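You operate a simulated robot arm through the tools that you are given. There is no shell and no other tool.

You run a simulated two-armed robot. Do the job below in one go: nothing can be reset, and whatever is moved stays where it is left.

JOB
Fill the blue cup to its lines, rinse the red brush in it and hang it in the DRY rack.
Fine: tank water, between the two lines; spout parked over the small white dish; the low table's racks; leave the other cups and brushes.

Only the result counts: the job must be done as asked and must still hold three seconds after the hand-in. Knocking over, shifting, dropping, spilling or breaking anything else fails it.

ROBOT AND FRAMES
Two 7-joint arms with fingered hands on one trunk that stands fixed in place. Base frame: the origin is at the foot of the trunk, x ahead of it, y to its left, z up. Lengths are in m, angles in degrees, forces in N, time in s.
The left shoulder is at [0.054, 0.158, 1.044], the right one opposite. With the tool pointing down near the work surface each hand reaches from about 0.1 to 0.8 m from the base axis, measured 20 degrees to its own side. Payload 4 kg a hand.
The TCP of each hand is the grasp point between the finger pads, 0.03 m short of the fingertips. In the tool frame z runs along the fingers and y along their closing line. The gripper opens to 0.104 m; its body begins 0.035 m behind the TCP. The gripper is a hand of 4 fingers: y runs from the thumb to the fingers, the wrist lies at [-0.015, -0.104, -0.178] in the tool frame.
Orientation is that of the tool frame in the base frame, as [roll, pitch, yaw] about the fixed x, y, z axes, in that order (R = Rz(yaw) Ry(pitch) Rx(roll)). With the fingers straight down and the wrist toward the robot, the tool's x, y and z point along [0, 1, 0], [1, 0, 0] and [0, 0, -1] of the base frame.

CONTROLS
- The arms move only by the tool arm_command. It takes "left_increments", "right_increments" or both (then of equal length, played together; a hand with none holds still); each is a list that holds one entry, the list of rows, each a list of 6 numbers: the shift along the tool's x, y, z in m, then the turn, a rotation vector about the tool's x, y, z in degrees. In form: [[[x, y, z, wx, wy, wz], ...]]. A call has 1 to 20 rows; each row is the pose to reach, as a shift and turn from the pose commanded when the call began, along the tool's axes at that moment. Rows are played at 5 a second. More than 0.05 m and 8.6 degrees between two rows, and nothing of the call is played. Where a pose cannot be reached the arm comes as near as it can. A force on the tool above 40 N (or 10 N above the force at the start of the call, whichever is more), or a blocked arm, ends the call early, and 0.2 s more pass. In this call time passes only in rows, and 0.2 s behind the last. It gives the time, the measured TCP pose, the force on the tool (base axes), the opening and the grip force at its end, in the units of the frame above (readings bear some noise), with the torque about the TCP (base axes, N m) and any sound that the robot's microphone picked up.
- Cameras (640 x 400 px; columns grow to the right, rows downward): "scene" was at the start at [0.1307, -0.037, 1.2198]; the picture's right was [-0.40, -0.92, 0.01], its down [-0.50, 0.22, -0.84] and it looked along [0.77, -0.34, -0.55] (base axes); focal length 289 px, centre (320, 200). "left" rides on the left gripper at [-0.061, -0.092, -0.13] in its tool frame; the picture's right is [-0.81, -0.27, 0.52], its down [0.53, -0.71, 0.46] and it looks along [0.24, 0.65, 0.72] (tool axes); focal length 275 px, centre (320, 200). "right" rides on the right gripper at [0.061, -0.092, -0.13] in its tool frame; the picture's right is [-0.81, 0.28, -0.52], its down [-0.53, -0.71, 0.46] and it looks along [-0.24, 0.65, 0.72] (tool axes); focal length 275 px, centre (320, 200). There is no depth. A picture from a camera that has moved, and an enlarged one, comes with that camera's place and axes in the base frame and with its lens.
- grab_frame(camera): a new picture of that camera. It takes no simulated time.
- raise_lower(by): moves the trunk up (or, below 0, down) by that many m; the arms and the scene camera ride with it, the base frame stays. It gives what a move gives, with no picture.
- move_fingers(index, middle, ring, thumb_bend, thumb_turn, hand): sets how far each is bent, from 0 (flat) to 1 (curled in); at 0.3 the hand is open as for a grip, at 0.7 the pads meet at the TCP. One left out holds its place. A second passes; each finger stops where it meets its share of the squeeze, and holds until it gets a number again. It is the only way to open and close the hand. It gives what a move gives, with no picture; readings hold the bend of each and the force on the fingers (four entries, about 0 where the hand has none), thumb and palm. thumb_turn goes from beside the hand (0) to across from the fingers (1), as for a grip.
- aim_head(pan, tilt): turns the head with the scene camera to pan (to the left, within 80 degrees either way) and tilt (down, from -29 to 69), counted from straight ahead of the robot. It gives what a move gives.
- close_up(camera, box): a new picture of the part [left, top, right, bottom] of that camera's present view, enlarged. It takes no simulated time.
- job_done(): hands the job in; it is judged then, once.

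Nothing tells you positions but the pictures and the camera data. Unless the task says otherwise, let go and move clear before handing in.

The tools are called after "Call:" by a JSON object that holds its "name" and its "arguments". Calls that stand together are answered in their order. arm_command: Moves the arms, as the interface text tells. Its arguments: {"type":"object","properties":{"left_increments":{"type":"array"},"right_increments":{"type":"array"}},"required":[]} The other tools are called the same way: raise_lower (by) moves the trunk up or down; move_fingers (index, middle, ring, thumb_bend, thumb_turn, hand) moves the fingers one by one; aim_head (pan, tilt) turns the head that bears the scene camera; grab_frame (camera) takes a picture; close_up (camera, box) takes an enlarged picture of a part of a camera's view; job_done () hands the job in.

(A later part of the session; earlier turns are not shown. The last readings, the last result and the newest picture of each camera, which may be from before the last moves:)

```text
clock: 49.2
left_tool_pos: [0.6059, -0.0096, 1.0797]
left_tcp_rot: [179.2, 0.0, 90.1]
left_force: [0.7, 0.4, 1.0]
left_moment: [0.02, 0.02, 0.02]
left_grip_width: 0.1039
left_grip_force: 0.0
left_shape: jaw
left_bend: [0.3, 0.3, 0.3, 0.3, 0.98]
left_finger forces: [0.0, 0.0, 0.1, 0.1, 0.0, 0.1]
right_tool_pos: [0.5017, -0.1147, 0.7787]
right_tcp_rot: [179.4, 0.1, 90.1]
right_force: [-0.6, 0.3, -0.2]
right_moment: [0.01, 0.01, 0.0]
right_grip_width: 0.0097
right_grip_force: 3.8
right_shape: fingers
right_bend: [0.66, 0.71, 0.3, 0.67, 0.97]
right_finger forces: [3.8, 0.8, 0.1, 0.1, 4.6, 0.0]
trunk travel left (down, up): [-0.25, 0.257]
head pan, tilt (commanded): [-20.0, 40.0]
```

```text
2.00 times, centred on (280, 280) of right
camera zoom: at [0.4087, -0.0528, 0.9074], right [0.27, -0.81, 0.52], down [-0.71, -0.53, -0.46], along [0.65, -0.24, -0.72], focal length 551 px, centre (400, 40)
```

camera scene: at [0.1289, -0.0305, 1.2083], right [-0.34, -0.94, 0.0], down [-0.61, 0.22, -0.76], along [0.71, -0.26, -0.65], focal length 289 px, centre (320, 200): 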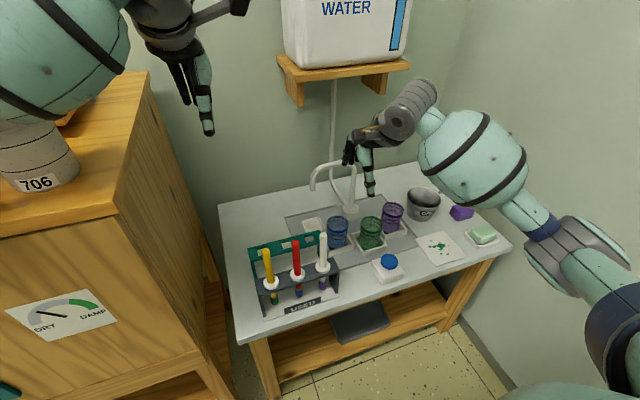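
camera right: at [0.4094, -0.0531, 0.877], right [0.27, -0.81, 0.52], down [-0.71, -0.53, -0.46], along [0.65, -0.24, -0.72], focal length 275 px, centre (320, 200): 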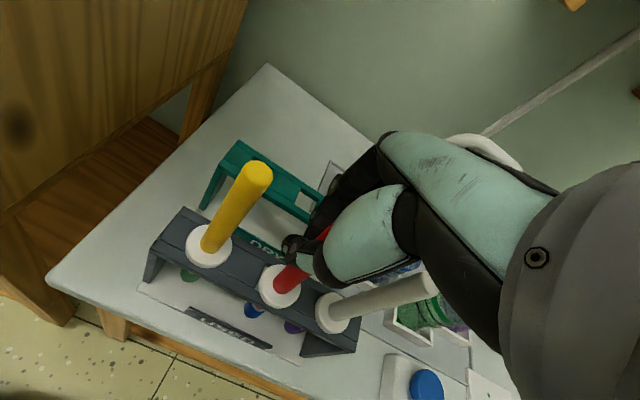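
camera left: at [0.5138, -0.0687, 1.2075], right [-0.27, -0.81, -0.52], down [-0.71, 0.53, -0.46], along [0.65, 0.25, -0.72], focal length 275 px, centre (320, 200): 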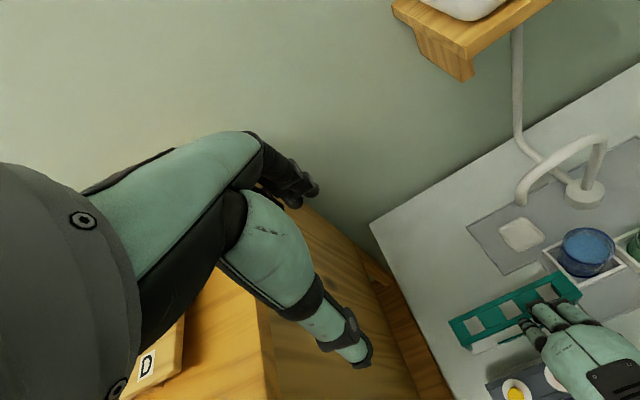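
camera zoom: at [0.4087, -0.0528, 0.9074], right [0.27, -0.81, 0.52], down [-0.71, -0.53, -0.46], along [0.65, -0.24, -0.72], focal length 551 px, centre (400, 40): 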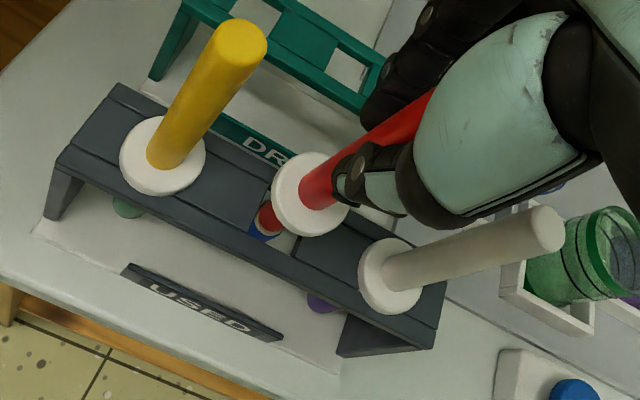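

The brush comes up cleanly. I'll lift it fully clear of the racks, to a total lift of about 12.5 cm, then check its tilt.

Call:
{"name": "arm_command", "arguments": {"right_increments": [[[0, 0, -0.02, 0, 0, 0], [0, 0, -0.04, 0, 0, 0], [0, 0, -0.06, 0, 0, 0], [0, 0, -0.08, 0, 0, 0], [0, 0, -0.095, 0, 0, 0]]]}}

Call:
{"name": "close_up", "arguments": {"camera": "scene", "box": [240, 140, 350, 280]}}

Call:
{"name": "close_up", "arguments": {"camera": "right", "box": [160, 180, 400, 380]}}

Call:
{"name": "grab_frame", "arguments": {"camera": "left"}}

```text
clock: 50.4
left_tool_pos: [0.6066, -0.0088, 1.0798]
left_tcp_rot: [179.3, 0.0, 90.1]
left_force: [0.1, -0.2, 0.7]
left_moment: [0.01, -0.02, -0.02]
left_grip_width: 0.1039
left_grip_force: 0.0
left_shape: jaw
left_bend: [0.3, 0.3, 0.3, 0.3, 0.98]
left_finger forces: [0.1, 0.1, 0.1, 0.0, 0.0, 0.0]
right_tool_pos: [0.5006, -0.1141, 0.8721]
right_tcp_rot: [179.6, 0.1, 90.0]
right_force: [1.0, 0.3, 0.5]
right_moment: [0.01, 0.0, 0.0]
right_grip_width: 0.0
right_grip_force: 0.2
right_shape: fingers
right_bend: [0.71, 0.71, 0.3, 0.7, 0.97]
right_finger forces: [0.1, 0.1, 0.0, 0.0, 0.0, 0.0]
trunk travel left (down, up): [-0.25, 0.257]
head pan, tilt (commanded): [-20.0, 40.0]
```

```text
2.86 times, centred on (295, 210) of scene
camera zoom: at [0.1286, -0.0299, 1.2084], right [-0.34, -0.94, 0.0], down [-0.61, 0.22, -0.76], along [0.71, -0.26, -0.65], focal length 826 px, centre (391, 171)
```

zoom: 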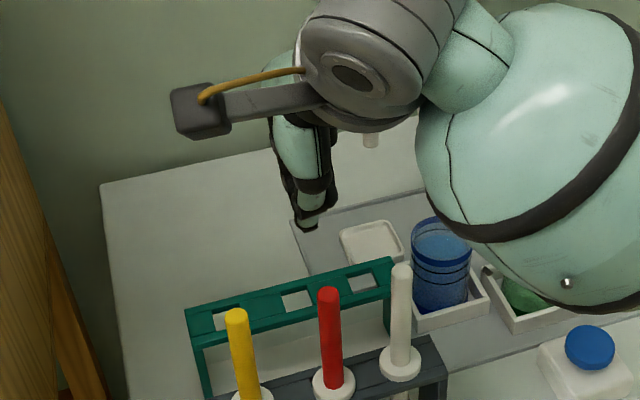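

```text
2.00 times, centred on (280, 280) of right
camera zoom: at [0.4084, -0.0527, 1.0021], right [0.27, -0.81, 0.52], down [-0.71, -0.53, -0.46], along [0.65, -0.25, -0.72], focal length 551 px, centre (400, 40)
```

zoom: 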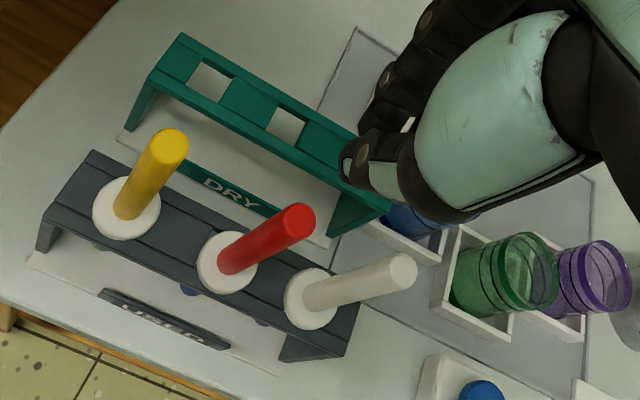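

```text
taken
camera left: at [0.5134, -0.0685, 1.2075], right [-0.27, -0.81, -0.52], down [-0.71, 0.53, -0.46], along [0.65, 0.25, -0.72], focal length 275 px, centre (320, 200)
```

left: 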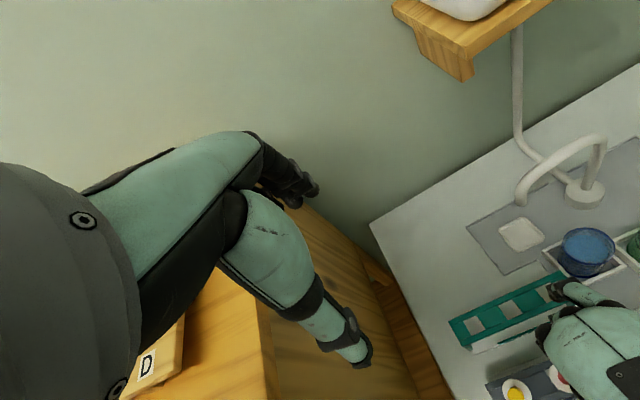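

The brush slipped from the gentle grip during the higher lift, probably when the bristles caught in the slot, and dropped back into its own slot upright. I'll check that nothing else shifted.

Call:
{"name": "close_up", "arguments": {"camera": "scene", "box": [240, 200, 350, 320]}}

Call:
{"name": "close_up", "arguments": {"camera": "right", "box": [160, 220, 360, 380]}}

Call:
{"name": "close_up", "arguments": {"camera": "left", "box": [440, 240, 640, 400]}}

```text
3.33 times, centred on (295, 260) of scene
camera zoom: at [0.1286, -0.0299, 1.2084], right [-0.34, -0.94, 0.0], down [-0.61, 0.22, -0.76], along [0.71, -0.26, -0.65], focal length 964 px, centre (403, 0)
```

zoom: 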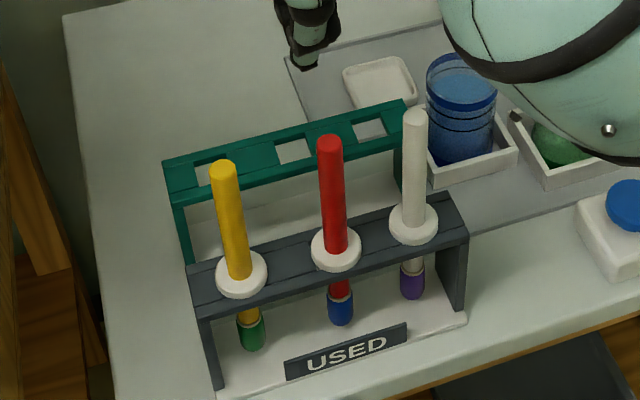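

```text
2.50 times, centred on (260, 300) of right
camera zoom: at [0.4084, -0.0527, 1.0021], right [0.27, -0.81, 0.52], down [-0.71, -0.53, -0.46], along [0.65, -0.25, -0.72], focal length 688 px, centre (470, -50)
```

zoom: 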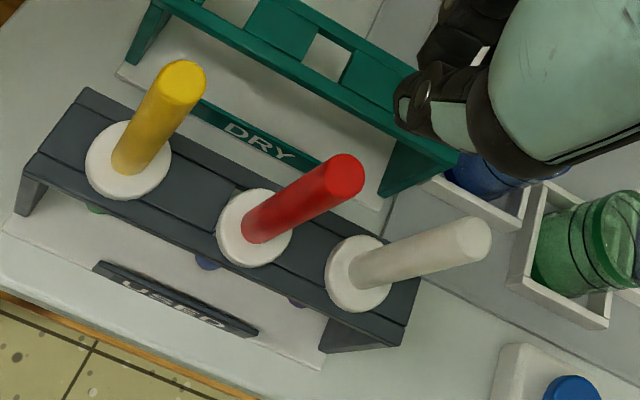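

```text
2.50 times, centred on (540, 320) of left
camera zoom: at [0.5134, -0.0685, 1.2075], right [-0.27, -0.81, -0.52], down [-0.71, 0.53, -0.46], along [0.65, 0.25, -0.72], focal length 688 px, centre (-230, -100)
```

zoom: 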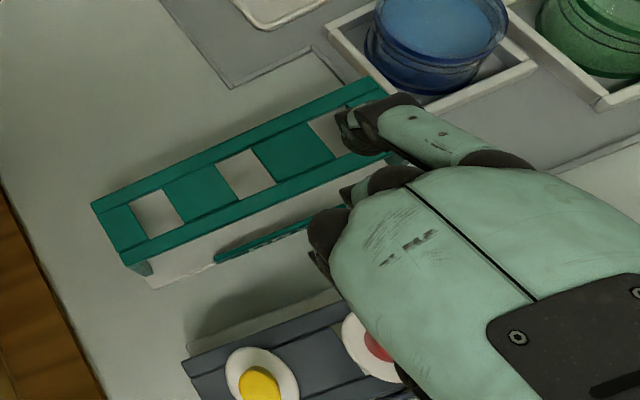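

The rack and the other brushes have not moved. The red brush now stands at about (0.498, -0.118), and the slot centre computes to about (0.501, -0.1175), so the earlier lift was about 3 mm off and the bristles caught. I'll regrip centred on the slot.

Call:
{"name": "move_fingers", "arguments": {"hand": "right", "index": 0.4, "middle": 0.4, "thumb_bend": 0.4}}

Call:
{"name": "arm_command", "arguments": {"right_increments": [[[-0.0037, -0.001, 0.02, 0, 0, 0], [-0.0037, -0.001, 0.045, 0, 0, 0], [-0.0037, -0.001, 0.07, 0, 0, 0], [-0.0037, -0.001, 0.09, 0, 0, 0]]]}}

Call:
{"name": "close_up", "arguments": {"camera": "right", "box": [160, 180, 400, 380]}}

Call:
{"name": "close_up", "arguments": {"camera": "scene", "box": [240, 180, 350, 300]}}

```text
clock: 51.4
left_tool_pos: [0.6065, -0.0083, 1.0785]
left_tcp_rot: [179.3, 0.0, 90.1]
left_force: [-0.4, 0.3, -0.5]
left_moment: [0.03, -0.02, 0.01]
left_grip_width: 0.104
left_grip_force: 0.0
left_shape: jaw
left_bend: [0.3, 0.3, 0.3, 0.3, 0.98]
left_finger forces: [0.0, 0.0, 0.0, 0.0, 0.0, 0.0]
right_tool_pos: [0.5018, -0.1136, 0.8725]
right_tcp_rot: [179.4, 0.0, 90.0]
right_force: [1.1, -0.1, 0.3]
right_moment: [0.02, -0.01, -0.03]
right_grip_width: 0.0775
right_grip_force: 0.1
right_shape: fingers
right_bend: [0.4, 0.4, 0.3, 0.4, 0.97]
right_finger forces: [0.1, 0.0, 0.0, 0.1, 0.1, 0.0]
trunk travel left (down, up): [-0.25, 0.257]
head pan, tilt (commanded): [-20.0, 40.0]
```

```text
clock: 52.4
left_tool_pos: [0.6073, -0.0095, 1.077]
left_tcp_rot: [179.3, 0.0, 90.1]
left_force: [-0.5, 0.9, 0.9]
left_moment: [0.02, 0.0, 0.0]
left_grip_width: 0.1039
left_grip_force: 0.0
left_shape: jaw
left_bend: [0.3, 0.3, 0.3, 0.3, 0.98]
left_finger forces: [0.0, 0.1, 0.0, 0.0, 0.0, 0.0]
right_tool_pos: [0.5, -0.1181, 0.7835]
right_tcp_rot: [179.4, 0.2, 89.9]
right_force: [-1.0, 0.3, 0.5]
right_moment: [0.01, 0.02, 0.01]
right_grip_width: 0.0779
right_grip_force: 0.0
right_shape: fingers
right_bend: [0.4, 0.4, 0.3, 0.4, 0.97]
right_finger forces: [0.1, 0.0, 0.0, 0.0, 0.1, 0.0]
trunk travel left (down, up): [-0.25, 0.257]
head pan, tilt (commanded): [-20.0, 40.0]
```

```text
2.00 times, centred on (280, 280) of right
camera zoom: at [0.4076, -0.057, 0.9127], right [0.27, -0.81, 0.52], down [-0.71, -0.53, -0.46], along [0.65, -0.25, -0.72], focal length 551 px, centre (400, 40)
```

zoom: 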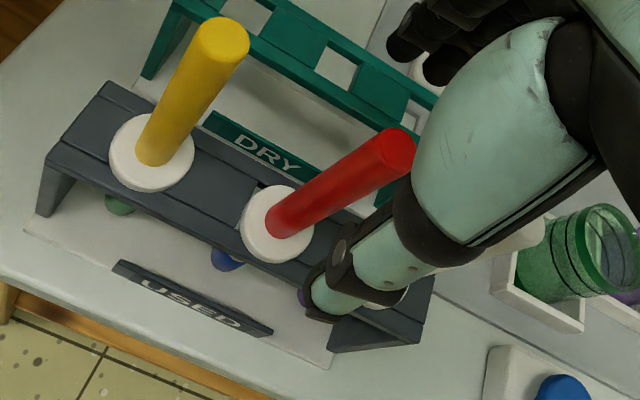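

```text
3.33 times, centred on (295, 240) of scene
camera zoom: at [0.1287, -0.0302, 1.2084], right [-0.34, -0.94, 0.0], down [-0.61, 0.22, -0.76], along [0.71, -0.26, -0.65], focal length 964 px, centre (403, 67)
```

zoom: 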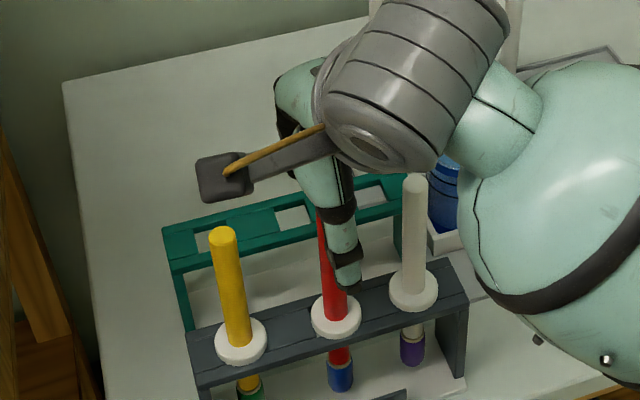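

The handle is centred between thumb and fingers. I'll lower to about z 0.741 and close with a firmer grip of 0.75.

Call:
{"name": "arm_command", "arguments": {"right_increments": [[[0, 0, 0.015, 0, 0, 0], [0, 0, 0.03, 0, 0, 0], [0, 0, 0.042, 0, 0, 0]]]}}

Call:
{"name": "move_fingers", "arguments": {"hand": "right", "index": 0.7, "middle": 0.7, "thumb_bend": 0.7}}

Call:
{"name": "close_up", "arguments": {"camera": "scene", "box": [250, 210, 340, 320]}}

Call:
{"name": "close_up", "arguments": {"camera": "right", "box": [160, 180, 400, 380]}}

Call:
{"name": "move_fingers", "arguments": {"hand": "right", "index": 0.74, "middle": 0.74, "thumb_bend": 0.74}}

Call:
{"name": "close_up", "arguments": {"camera": "scene", "box": [250, 210, 340, 320]}}

Call:
{"name": "close_up", "arguments": {"camera": "right", "box": [160, 180, 400, 380]}}

```text
clock: 53.2
left_tool_pos: [0.6071, -0.0088, 1.0769]
left_tcp_rot: [179.2, 0.1, 90.1]
left_force: [-0.7, 0.0, 0.1]
left_moment: [0.02, 0.02, -0.05]
left_grip_width: 0.1038
left_grip_force: 0.1
left_shape: jaw
left_bend: [0.3, 0.3, 0.3, 0.3, 0.98]
left_finger forces: [0.0, 0.0, 0.0, 0.1, 0.0, 0.0]
right_tool_pos: [0.502, -0.1166, 0.7416]
right_tcp_rot: [179.4, 0.0, 90.1]
right_force: [0.1, -0.1, 0.6]
right_moment: [0.01, 0.02, -0.01]
right_grip_width: 0.0778
right_grip_force: 0.1
right_shape: fingers
right_bend: [0.4, 0.4, 0.3, 0.4, 0.97]
right_finger forces: [0.1, 0.0, 0.0, 0.0, 0.1, 0.0]
trunk travel left (down, up): [-0.25, 0.257]
head pan, tilt (commanded): [-20.0, 40.0]
```

```text
clock: 54.2
left_tool_pos: [0.6065, -0.0092, 1.0787]
left_tcp_rot: [179.4, 0.0, 90.2]
left_force: [1.1, 0.4, 0.3]
left_moment: [-0.01, 0.02, 0.01]
left_grip_width: 0.1041
left_grip_force: 0.1
left_shape: jaw
left_bend: [0.3, 0.3, 0.3, 0.3, 0.98]
left_finger forces: [0.0, 0.0, 0.0, 0.0, 0.1, 0.0]
right_tool_pos: [0.5012, -0.1174, 0.7427]
right_tcp_rot: [179.4, 0.0, 90.0]
right_force: [-0.8, 0.7, -0.1]
right_moment: [0.0, -0.02, 0.01]
right_grip_width: 0.0068
right_grip_force: 2.9
right_shape: fingers
right_bend: [0.68, 0.69, 0.3, 0.67, 0.97]
right_finger forces: [1.1, 1.6, 0.1, 0.0, 2.4, 0.1]
trunk travel left (down, up): [-0.25, 0.257]
head pan, tilt (commanded): [-20.0, 40.0]
```

```text
3.64 times, centred on (295, 265) of scene
camera zoom: at [0.1287, -0.0302, 1.2084], right [-0.34, -0.94, 0.0], down [-0.61, 0.22, -0.76], along [0.71, -0.26, -0.65], focal length 1052 px, centre (411, -36)
```

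zoom: 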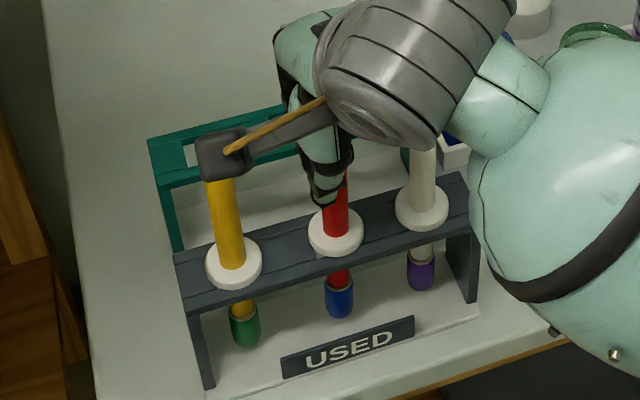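

```text
2.00 times, centred on (280, 280) of right
camera zoom: at [0.4092, -0.056, 0.8715], right [0.27, -0.81, 0.52], down [-0.71, -0.53, -0.46], along [0.65, -0.24, -0.72], focal length 551 px, centre (400, 40)
```

zoom: 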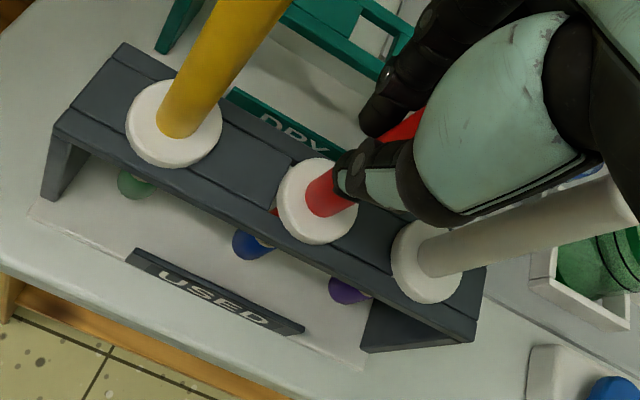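

```text
clock: 55.2
left_tool_pos: [0.6072, -0.0088, 1.0784]
left_tcp_rot: [179.3, 0.1, 90.1]
left_force: [0.4, 0.4, 1.1]
left_moment: [-0.02, 0.02, -0.02]
left_grip_width: 0.104
left_grip_force: 0.1
left_shape: jaw
left_bend: [0.3, 0.3, 0.3, 0.3, 0.98]
left_finger forces: [0.0, 0.0, 0.1, 0.0, 0.1, 0.0]
right_tool_pos: [0.5017, -0.1166, 0.7425]
right_tcp_rot: [179.4, 0.1, 90.0]
right_force: [0.0, 0.2, -0.6]
right_moment: [0.03, 0.01, -0.02]
right_grip_width: 0.0038
right_grip_force: 9.5
right_shape: fingers
right_bend: [0.73, 0.73, 0.3, 0.68, 0.95]
right_finger forces: [5.1, 5.6, 0.0, 0.0, 7.9, 0.0]
trunk travel left (down, up): [-0.25, 0.257]
head pan, tilt (commanded): [-20.0, 40.0]
```

```text
3.64 times, centred on (295, 265) of scene
camera zoom: at [0.1287, -0.0302, 1.2084], right [-0.34, -0.94, 0.0], down [-0.61, 0.22, -0.76], along [0.71, -0.26, -0.65], focal length 1052 px, centre (411, -36)
```

zoom: 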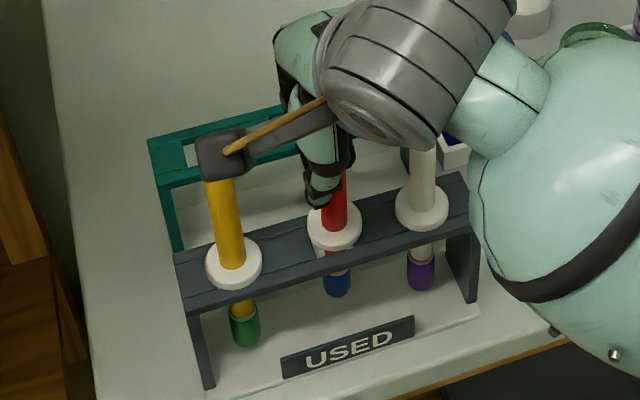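

```text
2.00 times, centred on (280, 280) of right
camera zoom: at [0.4092, -0.056, 0.8715], right [0.27, -0.81, 0.52], down [-0.71, -0.53, -0.46], along [0.65, -0.24, -0.72], focal length 551 px, centre (400, 40)
```

zoom: 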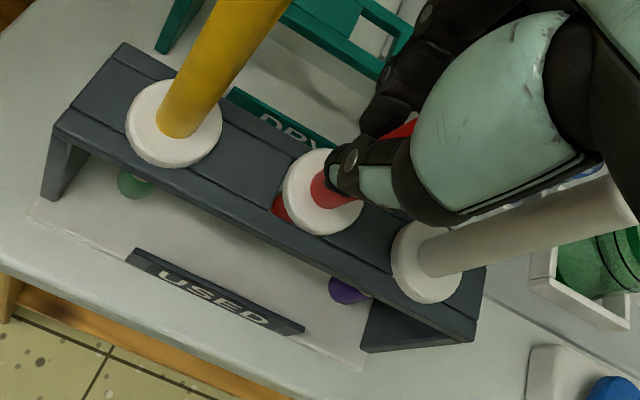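

The firmer grip is balanced at about 9.5 N, but the fingers push the handle towards the thumb and tilt the bristles forward by about 7°. I'll rebalance with less finger bend and more thumb bend so that the handle stays centred and upright.

Call:
{"name": "move_fingers", "arguments": {"hand": "right", "index": 0.69, "middle": 0.69, "thumb_bend": 0.76}}

Call:
{"name": "close_up", "arguments": {"camera": "scene", "box": [250, 210, 340, 320]}}

Call:
{"name": "close_up", "arguments": {"camera": "right", "box": [160, 180, 400, 380]}}

```text
clock: 56.2
left_tool_pos: [0.6066, -0.0091, 1.0788]
left_tcp_rot: [179.4, 0.0, 90.0]
left_force: [0.6, 0.3, 0.1]
left_moment: [-0.01, 0.03, -0.01]
left_grip_width: 0.104
left_grip_force: 0.0
left_shape: jaw
left_bend: [0.3, 0.3, 0.3, 0.3, 0.98]
left_finger forces: [0.1, 0.1, 0.0, 0.0, 0.1, 0.0]
right_tool_pos: [0.502, -0.1164, 0.743]
right_tcp_rot: [179.4, 0.1, 89.9]
right_force: [0.5, -0.4, 2.4]
right_moment: [-0.01, -0.04, 0.0]
right_grip_width: 0.0015
right_grip_force: 5.6
right_shape: fingers
right_bend: [0.67, 0.67, 0.3, 0.73, 0.96]
right_finger forces: [1.9, 3.9, 0.1, 0.0, 4.5, 0.1]
trunk travel left (down, up): [-0.25, 0.257]
head pan, tilt (commanded): [-20.0, 40.0]
```

```text
3.64 times, centred on (295, 265) of scene
camera zoom: at [0.1285, -0.0302, 1.2084], right [-0.34, -0.94, 0.0], down [-0.61, 0.22, -0.76], along [0.71, -0.26, -0.65], focal length 1052 px, centre (411, -36)
```

zoom: 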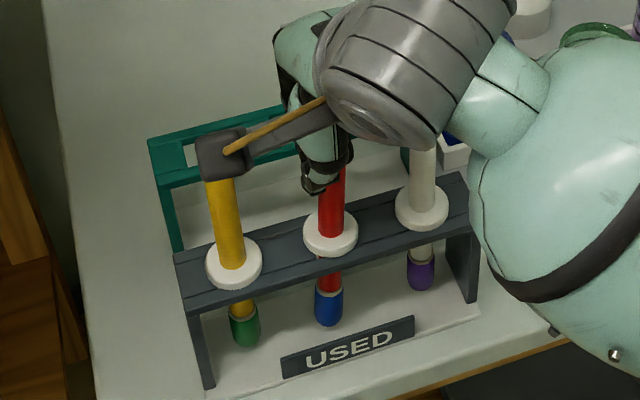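

```text
2.00 times, centred on (280, 280) of right
camera zoom: at [0.4091, -0.0559, 0.8716], right [0.27, -0.81, 0.52], down [-0.71, -0.53, -0.46], along [0.65, -0.24, -0.72], focal length 551 px, centre (400, 40)
```

zoom: 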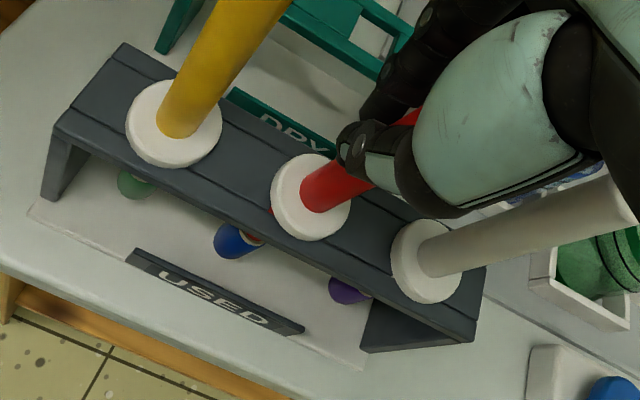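

Now the tilt is about 5° the other way, so the balance lies between the two settings. I'll try fingers at 0.72 and thumb at 0.76.

Call:
{"name": "move_fingers", "arguments": {"hand": "right", "index": 0.72, "middle": 0.72, "thumb_bend": 0.76}}

Call:
{"name": "close_up", "arguments": {"camera": "scene", "box": [250, 210, 340, 320]}}

Call:
{"name": "close_up", "arguments": {"camera": "right", "box": [160, 180, 400, 380]}}

```text
clock: 57.2
left_tool_pos: [0.6066, -0.0079, 1.0795]
left_tcp_rot: [179.3, 0.0, 90.1]
left_force: [0.1, 0.0, 0.3]
left_moment: [-0.02, 0.0, -0.01]
left_grip_width: 0.104
left_grip_force: 0.0
left_shape: jaw
left_bend: [0.3, 0.3, 0.3, 0.3, 0.98]
left_finger forces: [0.0, 0.0, 0.1, 0.0, 0.1, 0.0]
right_tool_pos: [0.5013, -0.1176, 0.7426]
right_tcp_rot: [179.4, 0.1, 90.0]
right_force: [0.0, 0.1, -0.8]
right_moment: [0.03, 0.01, 0.03]
right_grip_width: 0.0002
right_grip_force: 5.7
right_shape: fingers
right_bend: [0.71, 0.71, 0.3, 0.74, 0.95]
right_finger forces: [0.1, 4.7, 0.0, 0.1, 6.2, 0.0]
trunk travel left (down, up): [-0.25, 0.257]
head pan, tilt (commanded): [-20.0, 40.0]
```

```text
3.64 times, centred on (295, 265) of scene
camera zoom: at [0.1287, -0.0302, 1.2084], right [-0.34, -0.94, 0.0], down [-0.61, 0.22, -0.76], along [0.71, -0.26, -0.65], focal length 1052 px, centre (411, -36)
```

zoom: 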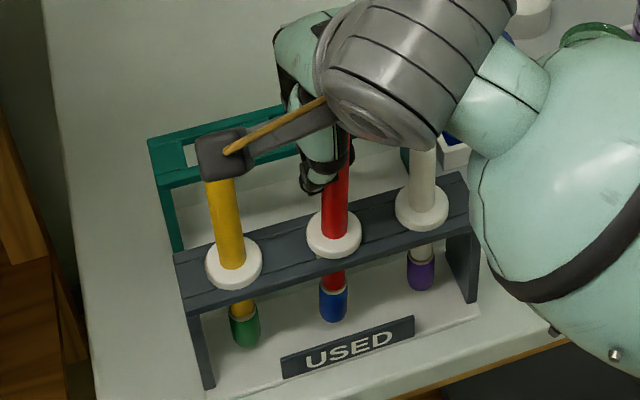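

```text
2.00 times, centred on (280, 280) of right
camera zoom: at [0.4092, -0.056, 0.8715], right [0.27, -0.81, 0.52], down [-0.71, -0.53, -0.46], along [0.65, -0.24, -0.72], focal length 551 px, centre (400, 40)
```

zoom: 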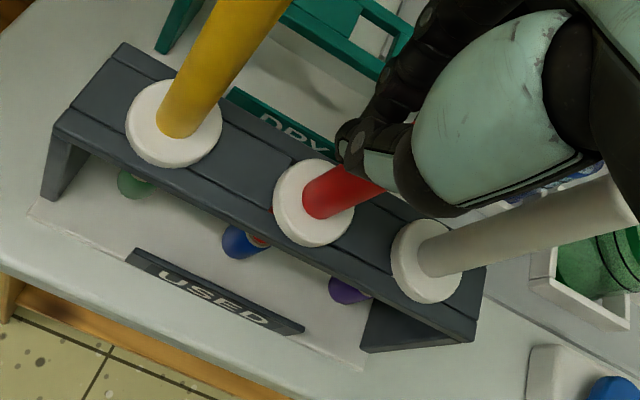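

The handle rolled to the side between thumb and middle finger, so this balance is unstable. I'll open slightly and see where the brush settles before trying a symmetric grip.

Call:
{"name": "move_fingers", "arguments": {"hand": "right", "index": 0.55, "middle": 0.55, "thumb_bend": 0.55, "thumb_turn": 1.0}}

Call:
{"name": "close_up", "arguments": {"camera": "scene", "box": [250, 210, 340, 320]}}

Call:
{"name": "close_up", "arguments": {"camera": "right", "box": [160, 180, 400, 380]}}

Call:
{"name": "close_up", "arguments": {"camera": "left", "box": [500, 280, 640, 400]}}

```text
clock: 58.2
left_tool_pos: [0.6077, -0.0088, 1.0788]
left_tcp_rot: [179.3, -0.1, 90.2]
left_force: [0.4, 0.4, -0.3]
left_moment: [0.02, -0.05, -0.01]
left_grip_width: 0.104
left_grip_force: 0.1
left_shape: jaw
left_bend: [0.3, 0.3, 0.3, 0.3, 0.98]
left_finger forces: [0.0, 0.1, 0.0, 0.1, 0.0, 0.1]
right_tool_pos: [0.5024, -0.118, 0.7425]
right_tcp_rot: [179.3, 0.1, 90.0]
right_force: [-0.7, -1.0, 0.3]
right_moment: [0.02, 0.0, -0.03]
right_grip_width: 0.0379
right_grip_force: 0.1
right_shape: fingers
right_bend: [0.55, 0.55, 0.3, 0.55, 1.0]
right_finger forces: [0.0, 0.0, 0.0, 0.0, 0.0, 0.1]
trunk travel left (down, up): [-0.25, 0.257]
head pan, tilt (commanded): [-20.0, 40.0]
```

```text
3.64 times, centred on (295, 265) of scene
camera zoom: at [0.1287, -0.0302, 1.2084], right [-0.34, -0.94, 0.0], down [-0.61, 0.22, -0.76], along [0.71, -0.26, -0.65], focal length 1052 px, centre (411, -36)
```

zoom: 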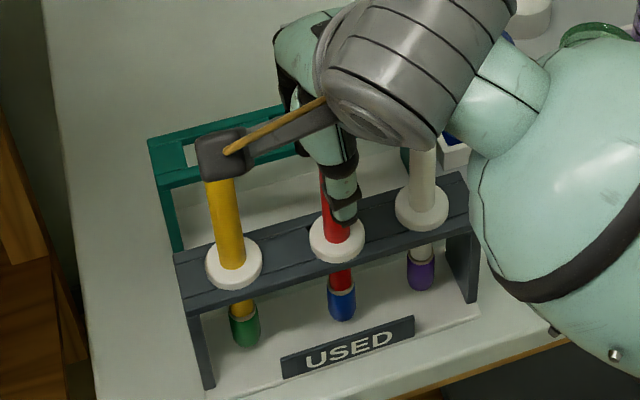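

```text
2.00 times, centred on (280, 280) of right
camera zoom: at [0.4092, -0.056, 0.8715], right [0.27, -0.81, 0.52], down [-0.71, -0.53, -0.46], along [0.65, -0.24, -0.72], focal length 551 px, centre (400, 40)
```

zoom: 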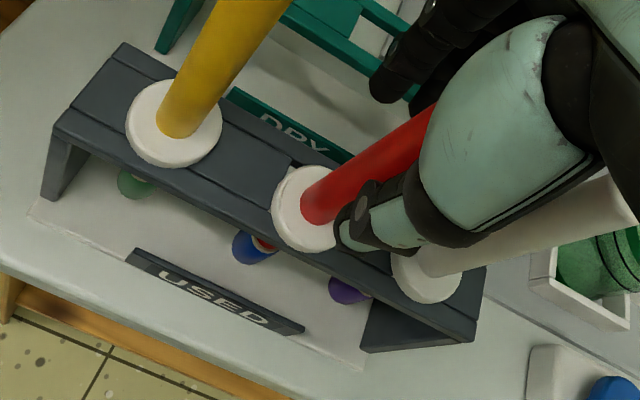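

```text
3.33 times, centred on (570, 340) of left
camera zoom: at [0.5137, -0.0688, 1.2073], right [-0.27, -0.81, -0.52], down [-0.71, 0.53, -0.46], along [0.65, 0.25, -0.72], focal length 918 px, centre (-513, -267)
```

zoom: 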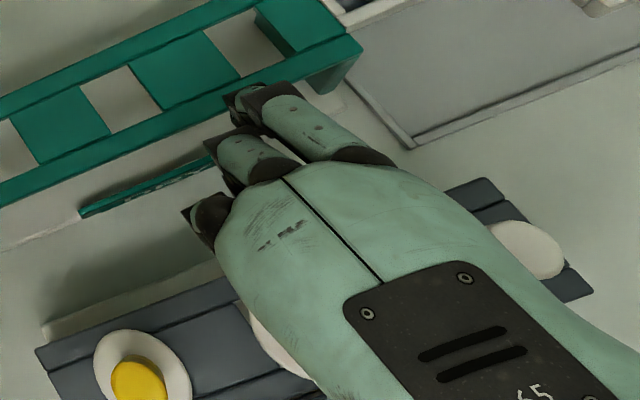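

With the thumb turned fully across (1.0) it should oppose the handle more squarely. I'll try the symmetric close at 0.70 again and look.

Call:
{"name": "move_fingers", "arguments": {"hand": "right", "index": 0.7, "middle": 0.7, "thumb_bend": 0.7, "thumb_turn": 1.0}}

Call:
{"name": "close_up", "arguments": {"camera": "scene", "box": [250, 210, 340, 320]}}

Call:
{"name": "close_up", "arguments": {"camera": "right", "box": [160, 180, 400, 380]}}

```text
clock: 59.2
left_tool_pos: [0.6062, -0.0095, 1.0786]
left_tcp_rot: [179.3, -0.1, 90.1]
left_force: [0.3, 0.4, 0.0]
left_moment: [-0.01, -0.03, 0.02]
left_grip_width: 0.104
left_grip_force: 0.1
left_shape: jaw
left_bend: [0.3, 0.3, 0.3, 0.3, 0.98]
left_finger forces: [0.0, 0.0, 0.1, 0.0, 0.0, 0.0]
right_tool_pos: [0.5021, -0.1176, 0.7419]
right_tcp_rot: [179.5, 0.1, 89.9]
right_force: [-0.7, 0.7, -0.5]
right_moment: [0.0, 0.0, 0.01]
right_grip_width: 0.0106
right_grip_force: 3.2
right_shape: fingers
right_bend: [0.67, 0.68, 0.3, 0.66, 1.0]
right_finger forces: [2.2, 1.6, 0.0, 0.1, 3.8, 0.1]
trunk travel left (down, up): [-0.25, 0.257]
head pan, tilt (commanded): [-20.0, 40.0]
```

```text
3.64 times, centred on (295, 265) of scene
camera zoom: at [0.1287, -0.0302, 1.2084], right [-0.34, -0.94, 0.0], down [-0.61, 0.22, -0.76], along [0.71, -0.26, -0.65], focal length 1052 px, centre (411, -36)
```

zoom: 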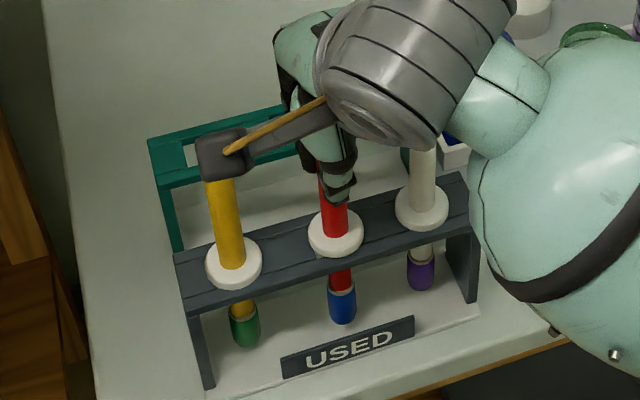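

```text
2.00 times, centred on (280, 280) of right
camera zoom: at [0.4092, -0.056, 0.8714], right [0.27, -0.81, 0.52], down [-0.71, -0.53, -0.46], along [0.65, -0.24, -0.72], focal length 551 px, centre (400, 40)
```

zoom: 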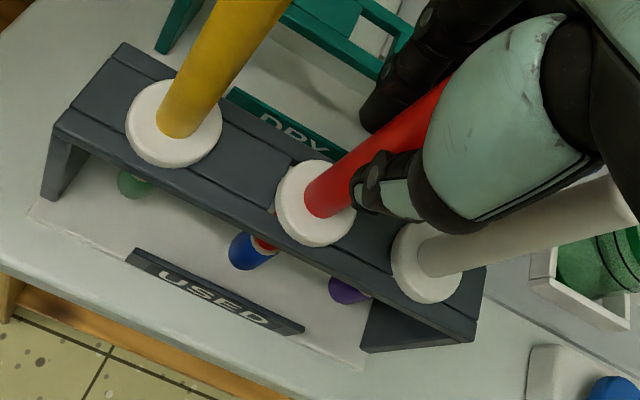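

The grip is balanced, but now the thumb sits a little to the other side of the handle. I'll release slightly, set the thumb turn to 0.985 and close again.

Call:
{"name": "move_fingers", "arguments": {"hand": "right", "index": 0.62, "middle": 0.62, "thumb_bend": 0.6, "thumb_turn": 0.985}}

Call:
{"name": "close_up", "arguments": {"camera": "scene", "box": [250, 210, 340, 320]}}

Call:
{"name": "move_fingers", "arguments": {"hand": "right", "index": 0.71, "middle": 0.71, "thumb_bend": 0.71, "thumb_turn": 0.985}}

Call:
{"name": "close_up", "arguments": {"camera": "scene", "box": [250, 210, 340, 320]}}

Call:
{"name": "close_up", "arguments": {"camera": "right", "box": [160, 180, 400, 380]}}

```text
clock: 60.2
left_tool_pos: [0.6068, -0.0093, 1.0784]
left_tcp_rot: [179.3, 0.0, 90.1]
left_force: [-0.4, 0.5, 0.8]
left_moment: [-0.02, -0.02, -0.01]
left_grip_width: 0.1037
left_grip_force: 0.1
left_shape: jaw
left_bend: [0.3, 0.3, 0.3, 0.3, 0.98]
left_finger forces: [0.0, 0.1, 0.0, 0.0, 0.0, 0.0]
right_tool_pos: [0.5029, -0.1163, 0.7434]
right_tcp_rot: [179.4, 0.1, 90.2]
right_force: [0.7, -0.3, 0.7]
right_moment: [-0.02, 0.0, 0.01]
right_grip_width: 0.0229
right_grip_force: 0.1
right_shape: fingers
right_bend: [0.62, 0.62, 0.3, 0.6, 1.0]
right_finger forces: [0.1, 0.1, 0.1, 0.0, 0.0, 0.1]
trunk travel left (down, up): [-0.25, 0.257]
head pan, tilt (commanded): [-20.0, 40.0]
```

```text
3.64 times, centred on (295, 265) of scene
camera zoom: at [0.1287, -0.0302, 1.2084], right [-0.34, -0.94, 0.0], down [-0.61, 0.22, -0.76], along [0.71, -0.26, -0.65], focal length 1052 px, centre (411, -36)
```

zoom: 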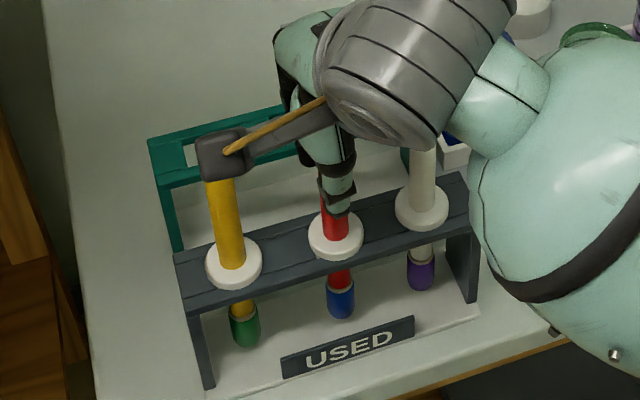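

```text
clock: 61.2
left_tool_pos: [0.6075, -0.0095, 1.0783]
left_tcp_rot: [179.3, 0.0, 90.1]
left_force: [0.1, -0.4, -0.4]
left_moment: [-0.01, 0.0, 0.01]
left_grip_width: 0.1039
left_grip_force: 0.1
left_shape: jaw
left_bend: [0.3, 0.3, 0.3, 0.3, 0.98]
left_finger forces: [0.0, 0.1, 0.1, 0.0, 0.1, 0.0]
right_tool_pos: [0.5021, -0.117, 0.7419]
right_tcp_rot: [179.4, 0.1, 90.0]
right_force: [-0.2, -0.7, -0.1]
right_moment: [0.01, 0.0, 0.01]
right_grip_width: 0.0094
right_grip_force: 5.2
right_shape: fingers
right_bend: [0.67, 0.69, 0.3, 0.66, 1.0]
right_finger forces: [3.2, 2.1, 0.0, 0.0, 5.3, 0.0]
trunk travel left (down, up): [-0.25, 0.257]
head pan, tilt (commanded): [-20.0, 40.0]
```

```text
3.64 times, centred on (295, 265) of scene
camera zoom: at [0.1287, -0.0302, 1.2084], right [-0.34, -0.94, 0.0], down [-0.61, 0.22, -0.76], along [0.71, -0.26, -0.65], focal length 1052 px, centre (411, -36)
```

zoom: 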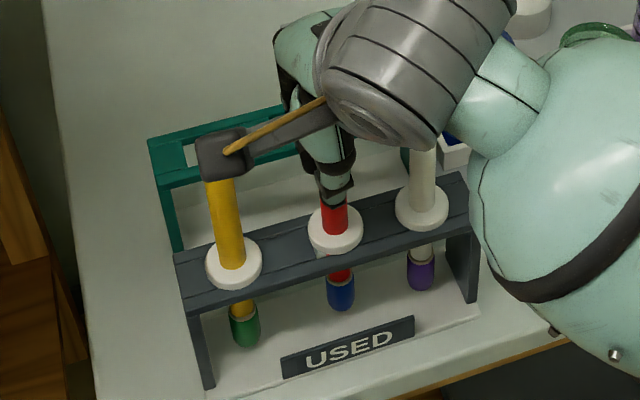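

```text
2.00 times, centred on (280, 280) of right
camera zoom: at [0.4092, -0.056, 0.8714], right [0.27, -0.81, 0.52], down [-0.71, -0.53, -0.46], along [0.65, -0.24, -0.72], focal length 551 px, centre (400, 40)
```

zoom: 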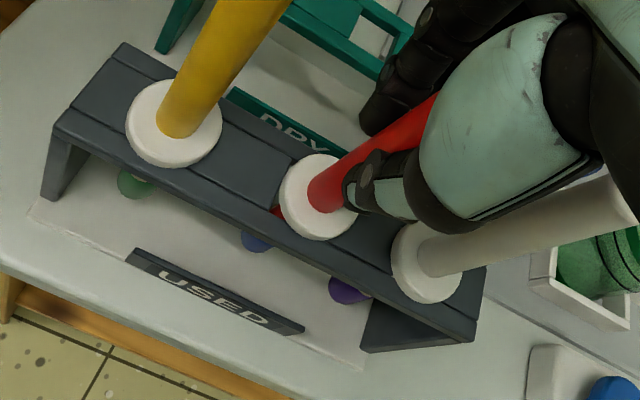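

The thumb is now square to the handle and the grip is about 5 N, with a tilt of about 3° forward. I'll add a bit more thumb to straighten and firm it.

Call:
{"name": "move_fingers", "arguments": {"hand": "right", "index": 0.71, "middle": 0.72, "thumb_bend": 0.74}}

Call:
{"name": "close_up", "arguments": {"camera": "scene", "box": [250, 210, 340, 320]}}

Call:
{"name": "close_up", "arguments": {"camera": "right", "box": [160, 180, 400, 380]}}

```text
clock: 62.2
left_tool_pos: [0.6073, -0.0086, 1.0783]
left_tcp_rot: [179.3, 0.0, 90.2]
left_force: [-0.2, -0.3, -0.3]
left_moment: [-0.03, 0.01, -0.02]
left_grip_width: 0.1037
left_grip_force: 0.1
left_shape: jaw
left_bend: [0.3, 0.3, 0.3, 0.3, 0.98]
left_finger forces: [0.0, 0.0, 0.1, 0.1, 0.0, 0.0]
right_tool_pos: [0.5013, -0.1168, 0.7421]
right_tcp_rot: [179.4, 0.0, 89.9]
right_force: [-0.2, 0.9, 0.0]
right_moment: [-0.01, 0.0, -0.01]
right_grip_width: 0.0088
right_grip_force: 7.5
right_shape: fingers
right_bend: [0.66, 0.71, 0.3, 0.68, 1.0]
right_finger forces: [4.0, 3.7, 0.0, 0.0, 7.5, 0.0]
trunk travel left (down, up): [-0.25, 0.257]
head pan, tilt (commanded): [-20.0, 40.0]
```

```text
3.64 times, centred on (295, 265) of scene
camera zoom: at [0.1287, -0.0302, 1.2084], right [-0.34, -0.94, 0.0], down [-0.61, 0.22, -0.76], along [0.71, -0.26, -0.65], focal length 1052 px, centre (411, -36)
```

zoom: 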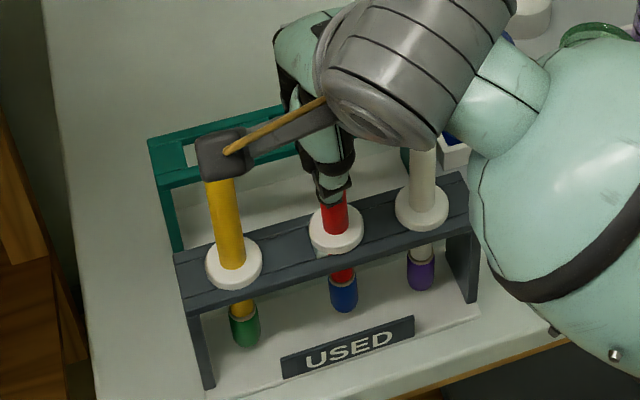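

```text
2.00 times, centred on (280, 280) of right
camera zoom: at [0.4092, -0.056, 0.8715], right [0.27, -0.81, 0.52], down [-0.71, -0.53, -0.46], along [0.65, -0.24, -0.72], focal length 551 px, centre (400, 40)
```

zoom: 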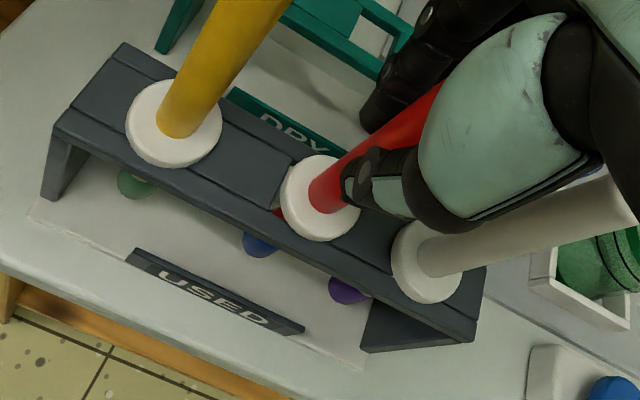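

The grip is now firm and balanced (index 4.0, middle 3.7, thumb 7.5 N), with about 3° of lean. I'll rotate the hand slightly to make the brush vertical over the slot centre, then lift 2 cm and check.

Call:
{"name": "arm_command", "arguments": {"right_increments": [[[0, 0, -0.002, 1.5, 1.0, 0], [0, 0, -0.004, 3, 2, 0], [0, 0, -0.012, 3, 2, 0], [0, 0, -0.02, 3, 2, 0]]]}}

Call:
{"name": "close_up", "arguments": {"camera": "scene", "box": [250, 210, 340, 320]}}

Call:
{"name": "close_up", "arguments": {"camera": "right", "box": [160, 180, 400, 380]}}

```text
clock: 63.2
left_tool_pos: [0.6067, -0.0079, 1.0782]
left_tcp_rot: [179.3, -0.1, 90.1]
left_force: [0.0, -0.7, 0.8]
left_moment: [-0.02, 0.0, -0.05]
left_grip_width: 0.1042
left_grip_force: 0.1
left_shape: jaw
left_bend: [0.3, 0.3, 0.3, 0.3, 0.98]
left_finger forces: [0.0, 0.1, 0.0, 0.1, 0.0, 0.0]
right_tool_pos: [0.5026, -0.1169, 0.7613]
right_tcp_rot: [-177.5, -1.9, 90.1]
right_force: [-0.4, -0.4, -0.3]
right_moment: [-0.02, 0.0, 0.0]
right_grip_width: 0.0089
right_grip_force: 7.7
right_shape: fingers
right_bend: [0.66, 0.71, 0.3, 0.68, 1.0]
right_finger forces: [4.0, 3.8, 0.1, 0.0, 7.4, 0.0]
trunk travel left (down, up): [-0.25, 0.257]
head pan, tilt (commanded): [-20.0, 40.0]
```

```text
3.64 times, centred on (295, 265) of scene
camera zoom: at [0.1288, -0.0302, 1.2083], right [-0.34, -0.94, 0.0], down [-0.61, 0.22, -0.76], along [0.71, -0.26, -0.65], focal length 1052 px, centre (411, -36)
```

zoom: 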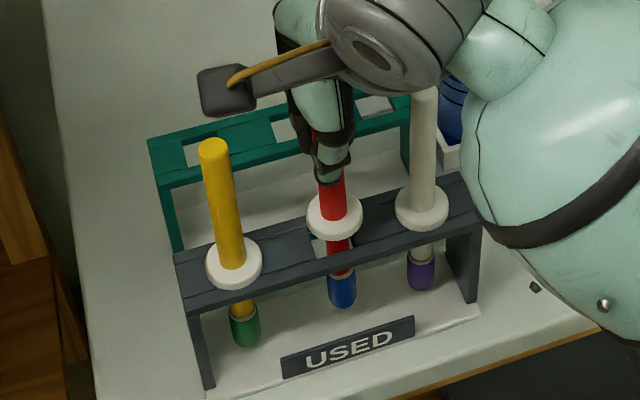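

```text
2.00 times, centred on (280, 280) of right
camera zoom: at [0.4164, -0.061, 0.8972], right [0.3, -0.83, 0.48], down [-0.73, -0.52, -0.44], along [0.61, -0.22, -0.76], focal length 551 px, centre (400, 40)
```

zoom: 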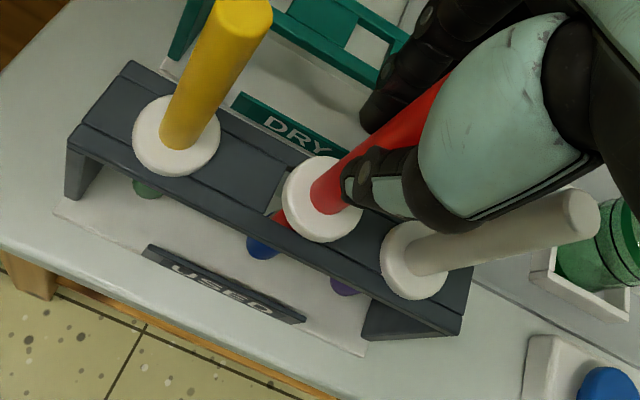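

The brush is fixed in the grip and now vertical to within about 2°, centred in the slot. I'll lift along true vertical in small stages.

Call:
{"name": "arm_command", "arguments": {"right_increments": [[[0.0003, -0.0005, -0.01, 0, 0, 0], [0.0007, -0.0011, -0.02, 0, 0, 0], [0.001, -0.0016, -0.03, 0, 0, 0]]]}}

Call:
{"name": "close_up", "arguments": {"camera": "scene", "box": [250, 200, 340, 310]}}

Call:
{"name": "close_up", "arguments": {"camera": "right", "box": [160, 180, 400, 380]}}

```text
clock: 64.0
left_tool_pos: [0.6074, -0.0087, 1.0792]
left_tcp_rot: [179.5, -0.1, 90.0]
left_force: [-0.3, -0.2, 0.6]
left_moment: [-0.02, 0.03, -0.03]
left_grip_width: 0.1038
left_grip_force: 0.1
left_shape: jaw
left_bend: [0.3, 0.3, 0.3, 0.3, 0.98]
left_finger forces: [0.0, 0.1, 0.0, 0.0, 0.0, 0.0]
right_tool_pos: [0.4998, -0.1167, 0.7894]
right_tcp_rot: [-177.4, -1.9, 90.0]
right_force: [-0.9, 0.8, -9.2]
right_moment: [0.01, 0.03, 0.02]
right_grip_width: 0.0079
right_grip_force: 6.6
right_shape: fingers
right_bend: [0.66, 0.71, 0.3, 0.68, 1.0]
right_finger forces: [3.4, 4.2, 0.1, 0.1, 6.0, 0.1]
trunk travel left (down, up): [-0.25, 0.257]
head pan, tilt (commanded): [-20.0, 40.0]
```

```text
3.64 times, centred on (295, 255) of scene
camera zoom: at [0.1294, -0.0302, 1.2082], right [-0.34, -0.94, 0.0], down [-0.61, 0.22, -0.76], along [0.71, -0.26, -0.65], focal length 1052 px, centre (411, 0)
```

zoom: 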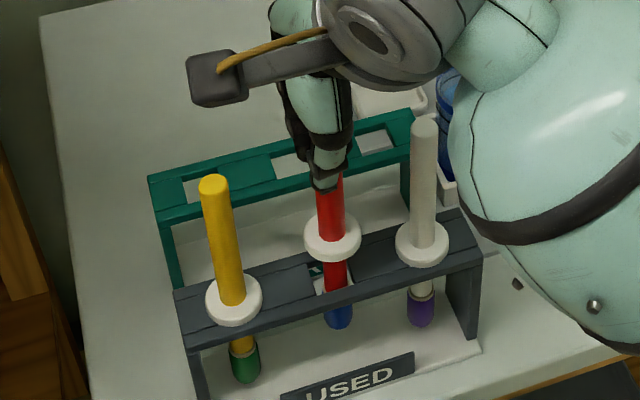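

```text
2.00 times, centred on (280, 280) of right
camera zoom: at [0.4142, -0.0602, 0.9255], right [0.3, -0.83, 0.48], down [-0.73, -0.52, -0.44], along [0.61, -0.22, -0.76], focal length 551 px, centre (400, 40)
```

zoom: 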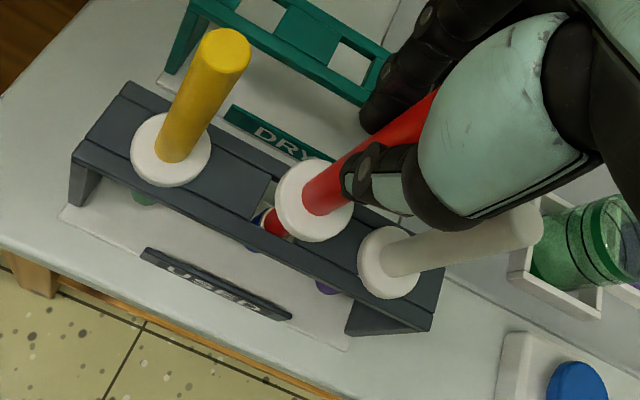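

A downward pull of 9 N shows the bristle head touching the slot edge. I'll zoom in to see which side it is catching on.

Call:
{"name": "close_up", "arguments": {"camera": "right", "box": [215, 240, 315, 310]}}

Call:
{"name": "close_up", "arguments": {"camera": "scene", "box": [275, 245, 325, 300]}}

```text
5.71 times, centred on (265, 275) of right
camera zoom: at [0.4142, -0.0602, 0.9255], right [0.3, -0.83, 0.48], down [-0.73, -0.52, -0.44], along [0.61, -0.22, -0.76], focal length 1573 px, centre (634, -229)
```

zoom: 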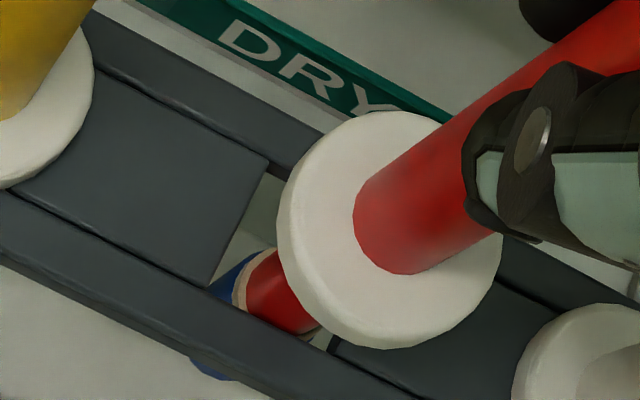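

```text
7.27 times, centred on (300, 272) of scene
camera zoom: at [0.1294, -0.0302, 1.2082], right [-0.34, -0.94, 0.0], down [-0.61, 0.22, -0.76], along [0.71, -0.26, -0.65], focal length 2104 px, centre (466, -327)
```

zoom: 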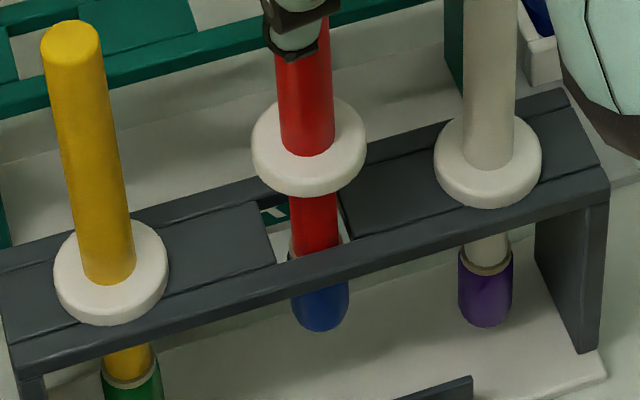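

The head is catching on the front rail, leaning about 3° too far towards the robot and slightly to the left. I'll lower 6 mm to unload, rotate back a little and look again.

Call:
{"name": "arm_command", "arguments": {"right_increments": [[[-0.0002, 0.0003, 0.006, 0, 0, 0], [-0.0002, 0.0003, 0.006, -1.3, -0.5, 0], [-0.0002, 0.0003, 0.006, -2.5, -1.0, 0]]]}}

Call:
{"name": "close_up", "arguments": {"camera": "right", "box": [215, 240, 315, 310]}}

Call:
{"name": "close_up", "arguments": {"camera": "scene", "box": [275, 245, 325, 300]}}

```text
clock: 64.8
left_tool_pos: [0.6063, -0.0089, 1.0792]
left_tcp_rot: [179.2, 0.0, 90.1]
left_force: [0.4, 1.1, 0.1]
left_moment: [0.0, 0.01, -0.01]
left_grip_width: 0.1041
left_grip_force: 0.0
left_shape: jaw
left_bend: [0.3, 0.3, 0.3, 0.3, 0.98]
left_finger forces: [0.0, 0.0, 0.0, 0.0, 0.0, 0.1]
right_tool_pos: [0.5005, -0.1181, 0.786]
right_tcp_rot: [179.9, -0.9, 89.9]
right_force: [-0.5, -0.2, 0.3]
right_moment: [-0.03, 0.01, -0.04]
right_grip_width: 0.0073
right_grip_force: 8.2
right_shape: fingers
right_bend: [0.66, 0.71, 0.3, 0.68, 1.0]
right_finger forces: [4.3, 5.4, 0.0, 0.0, 7.2, 0.0]
trunk travel left (down, up): [-0.25, 0.257]
head pan, tilt (commanded): [-20.0, 40.0]
```

```text
5.71 times, centred on (265, 275) of right
camera zoom: at [0.4086, -0.0584, 0.9163], right [0.27, -0.82, 0.5], down [-0.71, -0.53, -0.46], along [0.65, -0.23, -0.73], focal length 1573 px, centre (634, -229)
```

zoom: 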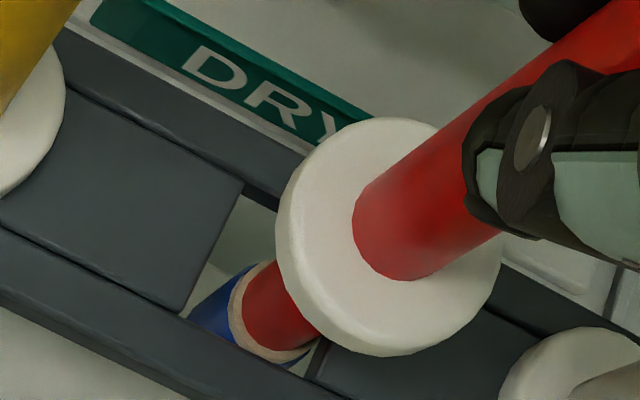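

```text
7.27 times, centred on (300, 272) of scene
camera zoom: at [0.1286, -0.0302, 1.2084], right [-0.34, -0.94, 0.0], down [-0.61, 0.22, -0.76], along [0.71, -0.26, -0.65], focal length 2104 px, centre (466, -327)
```

zoom: 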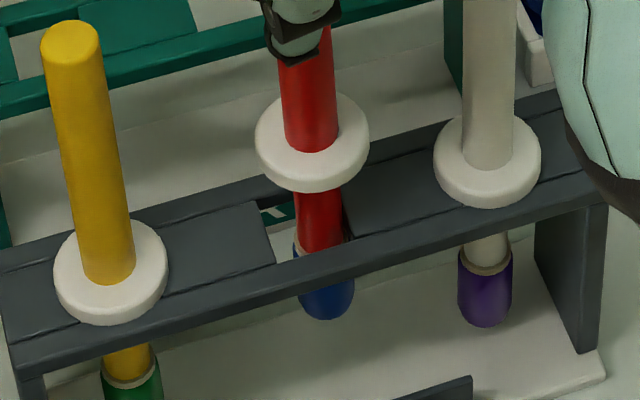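

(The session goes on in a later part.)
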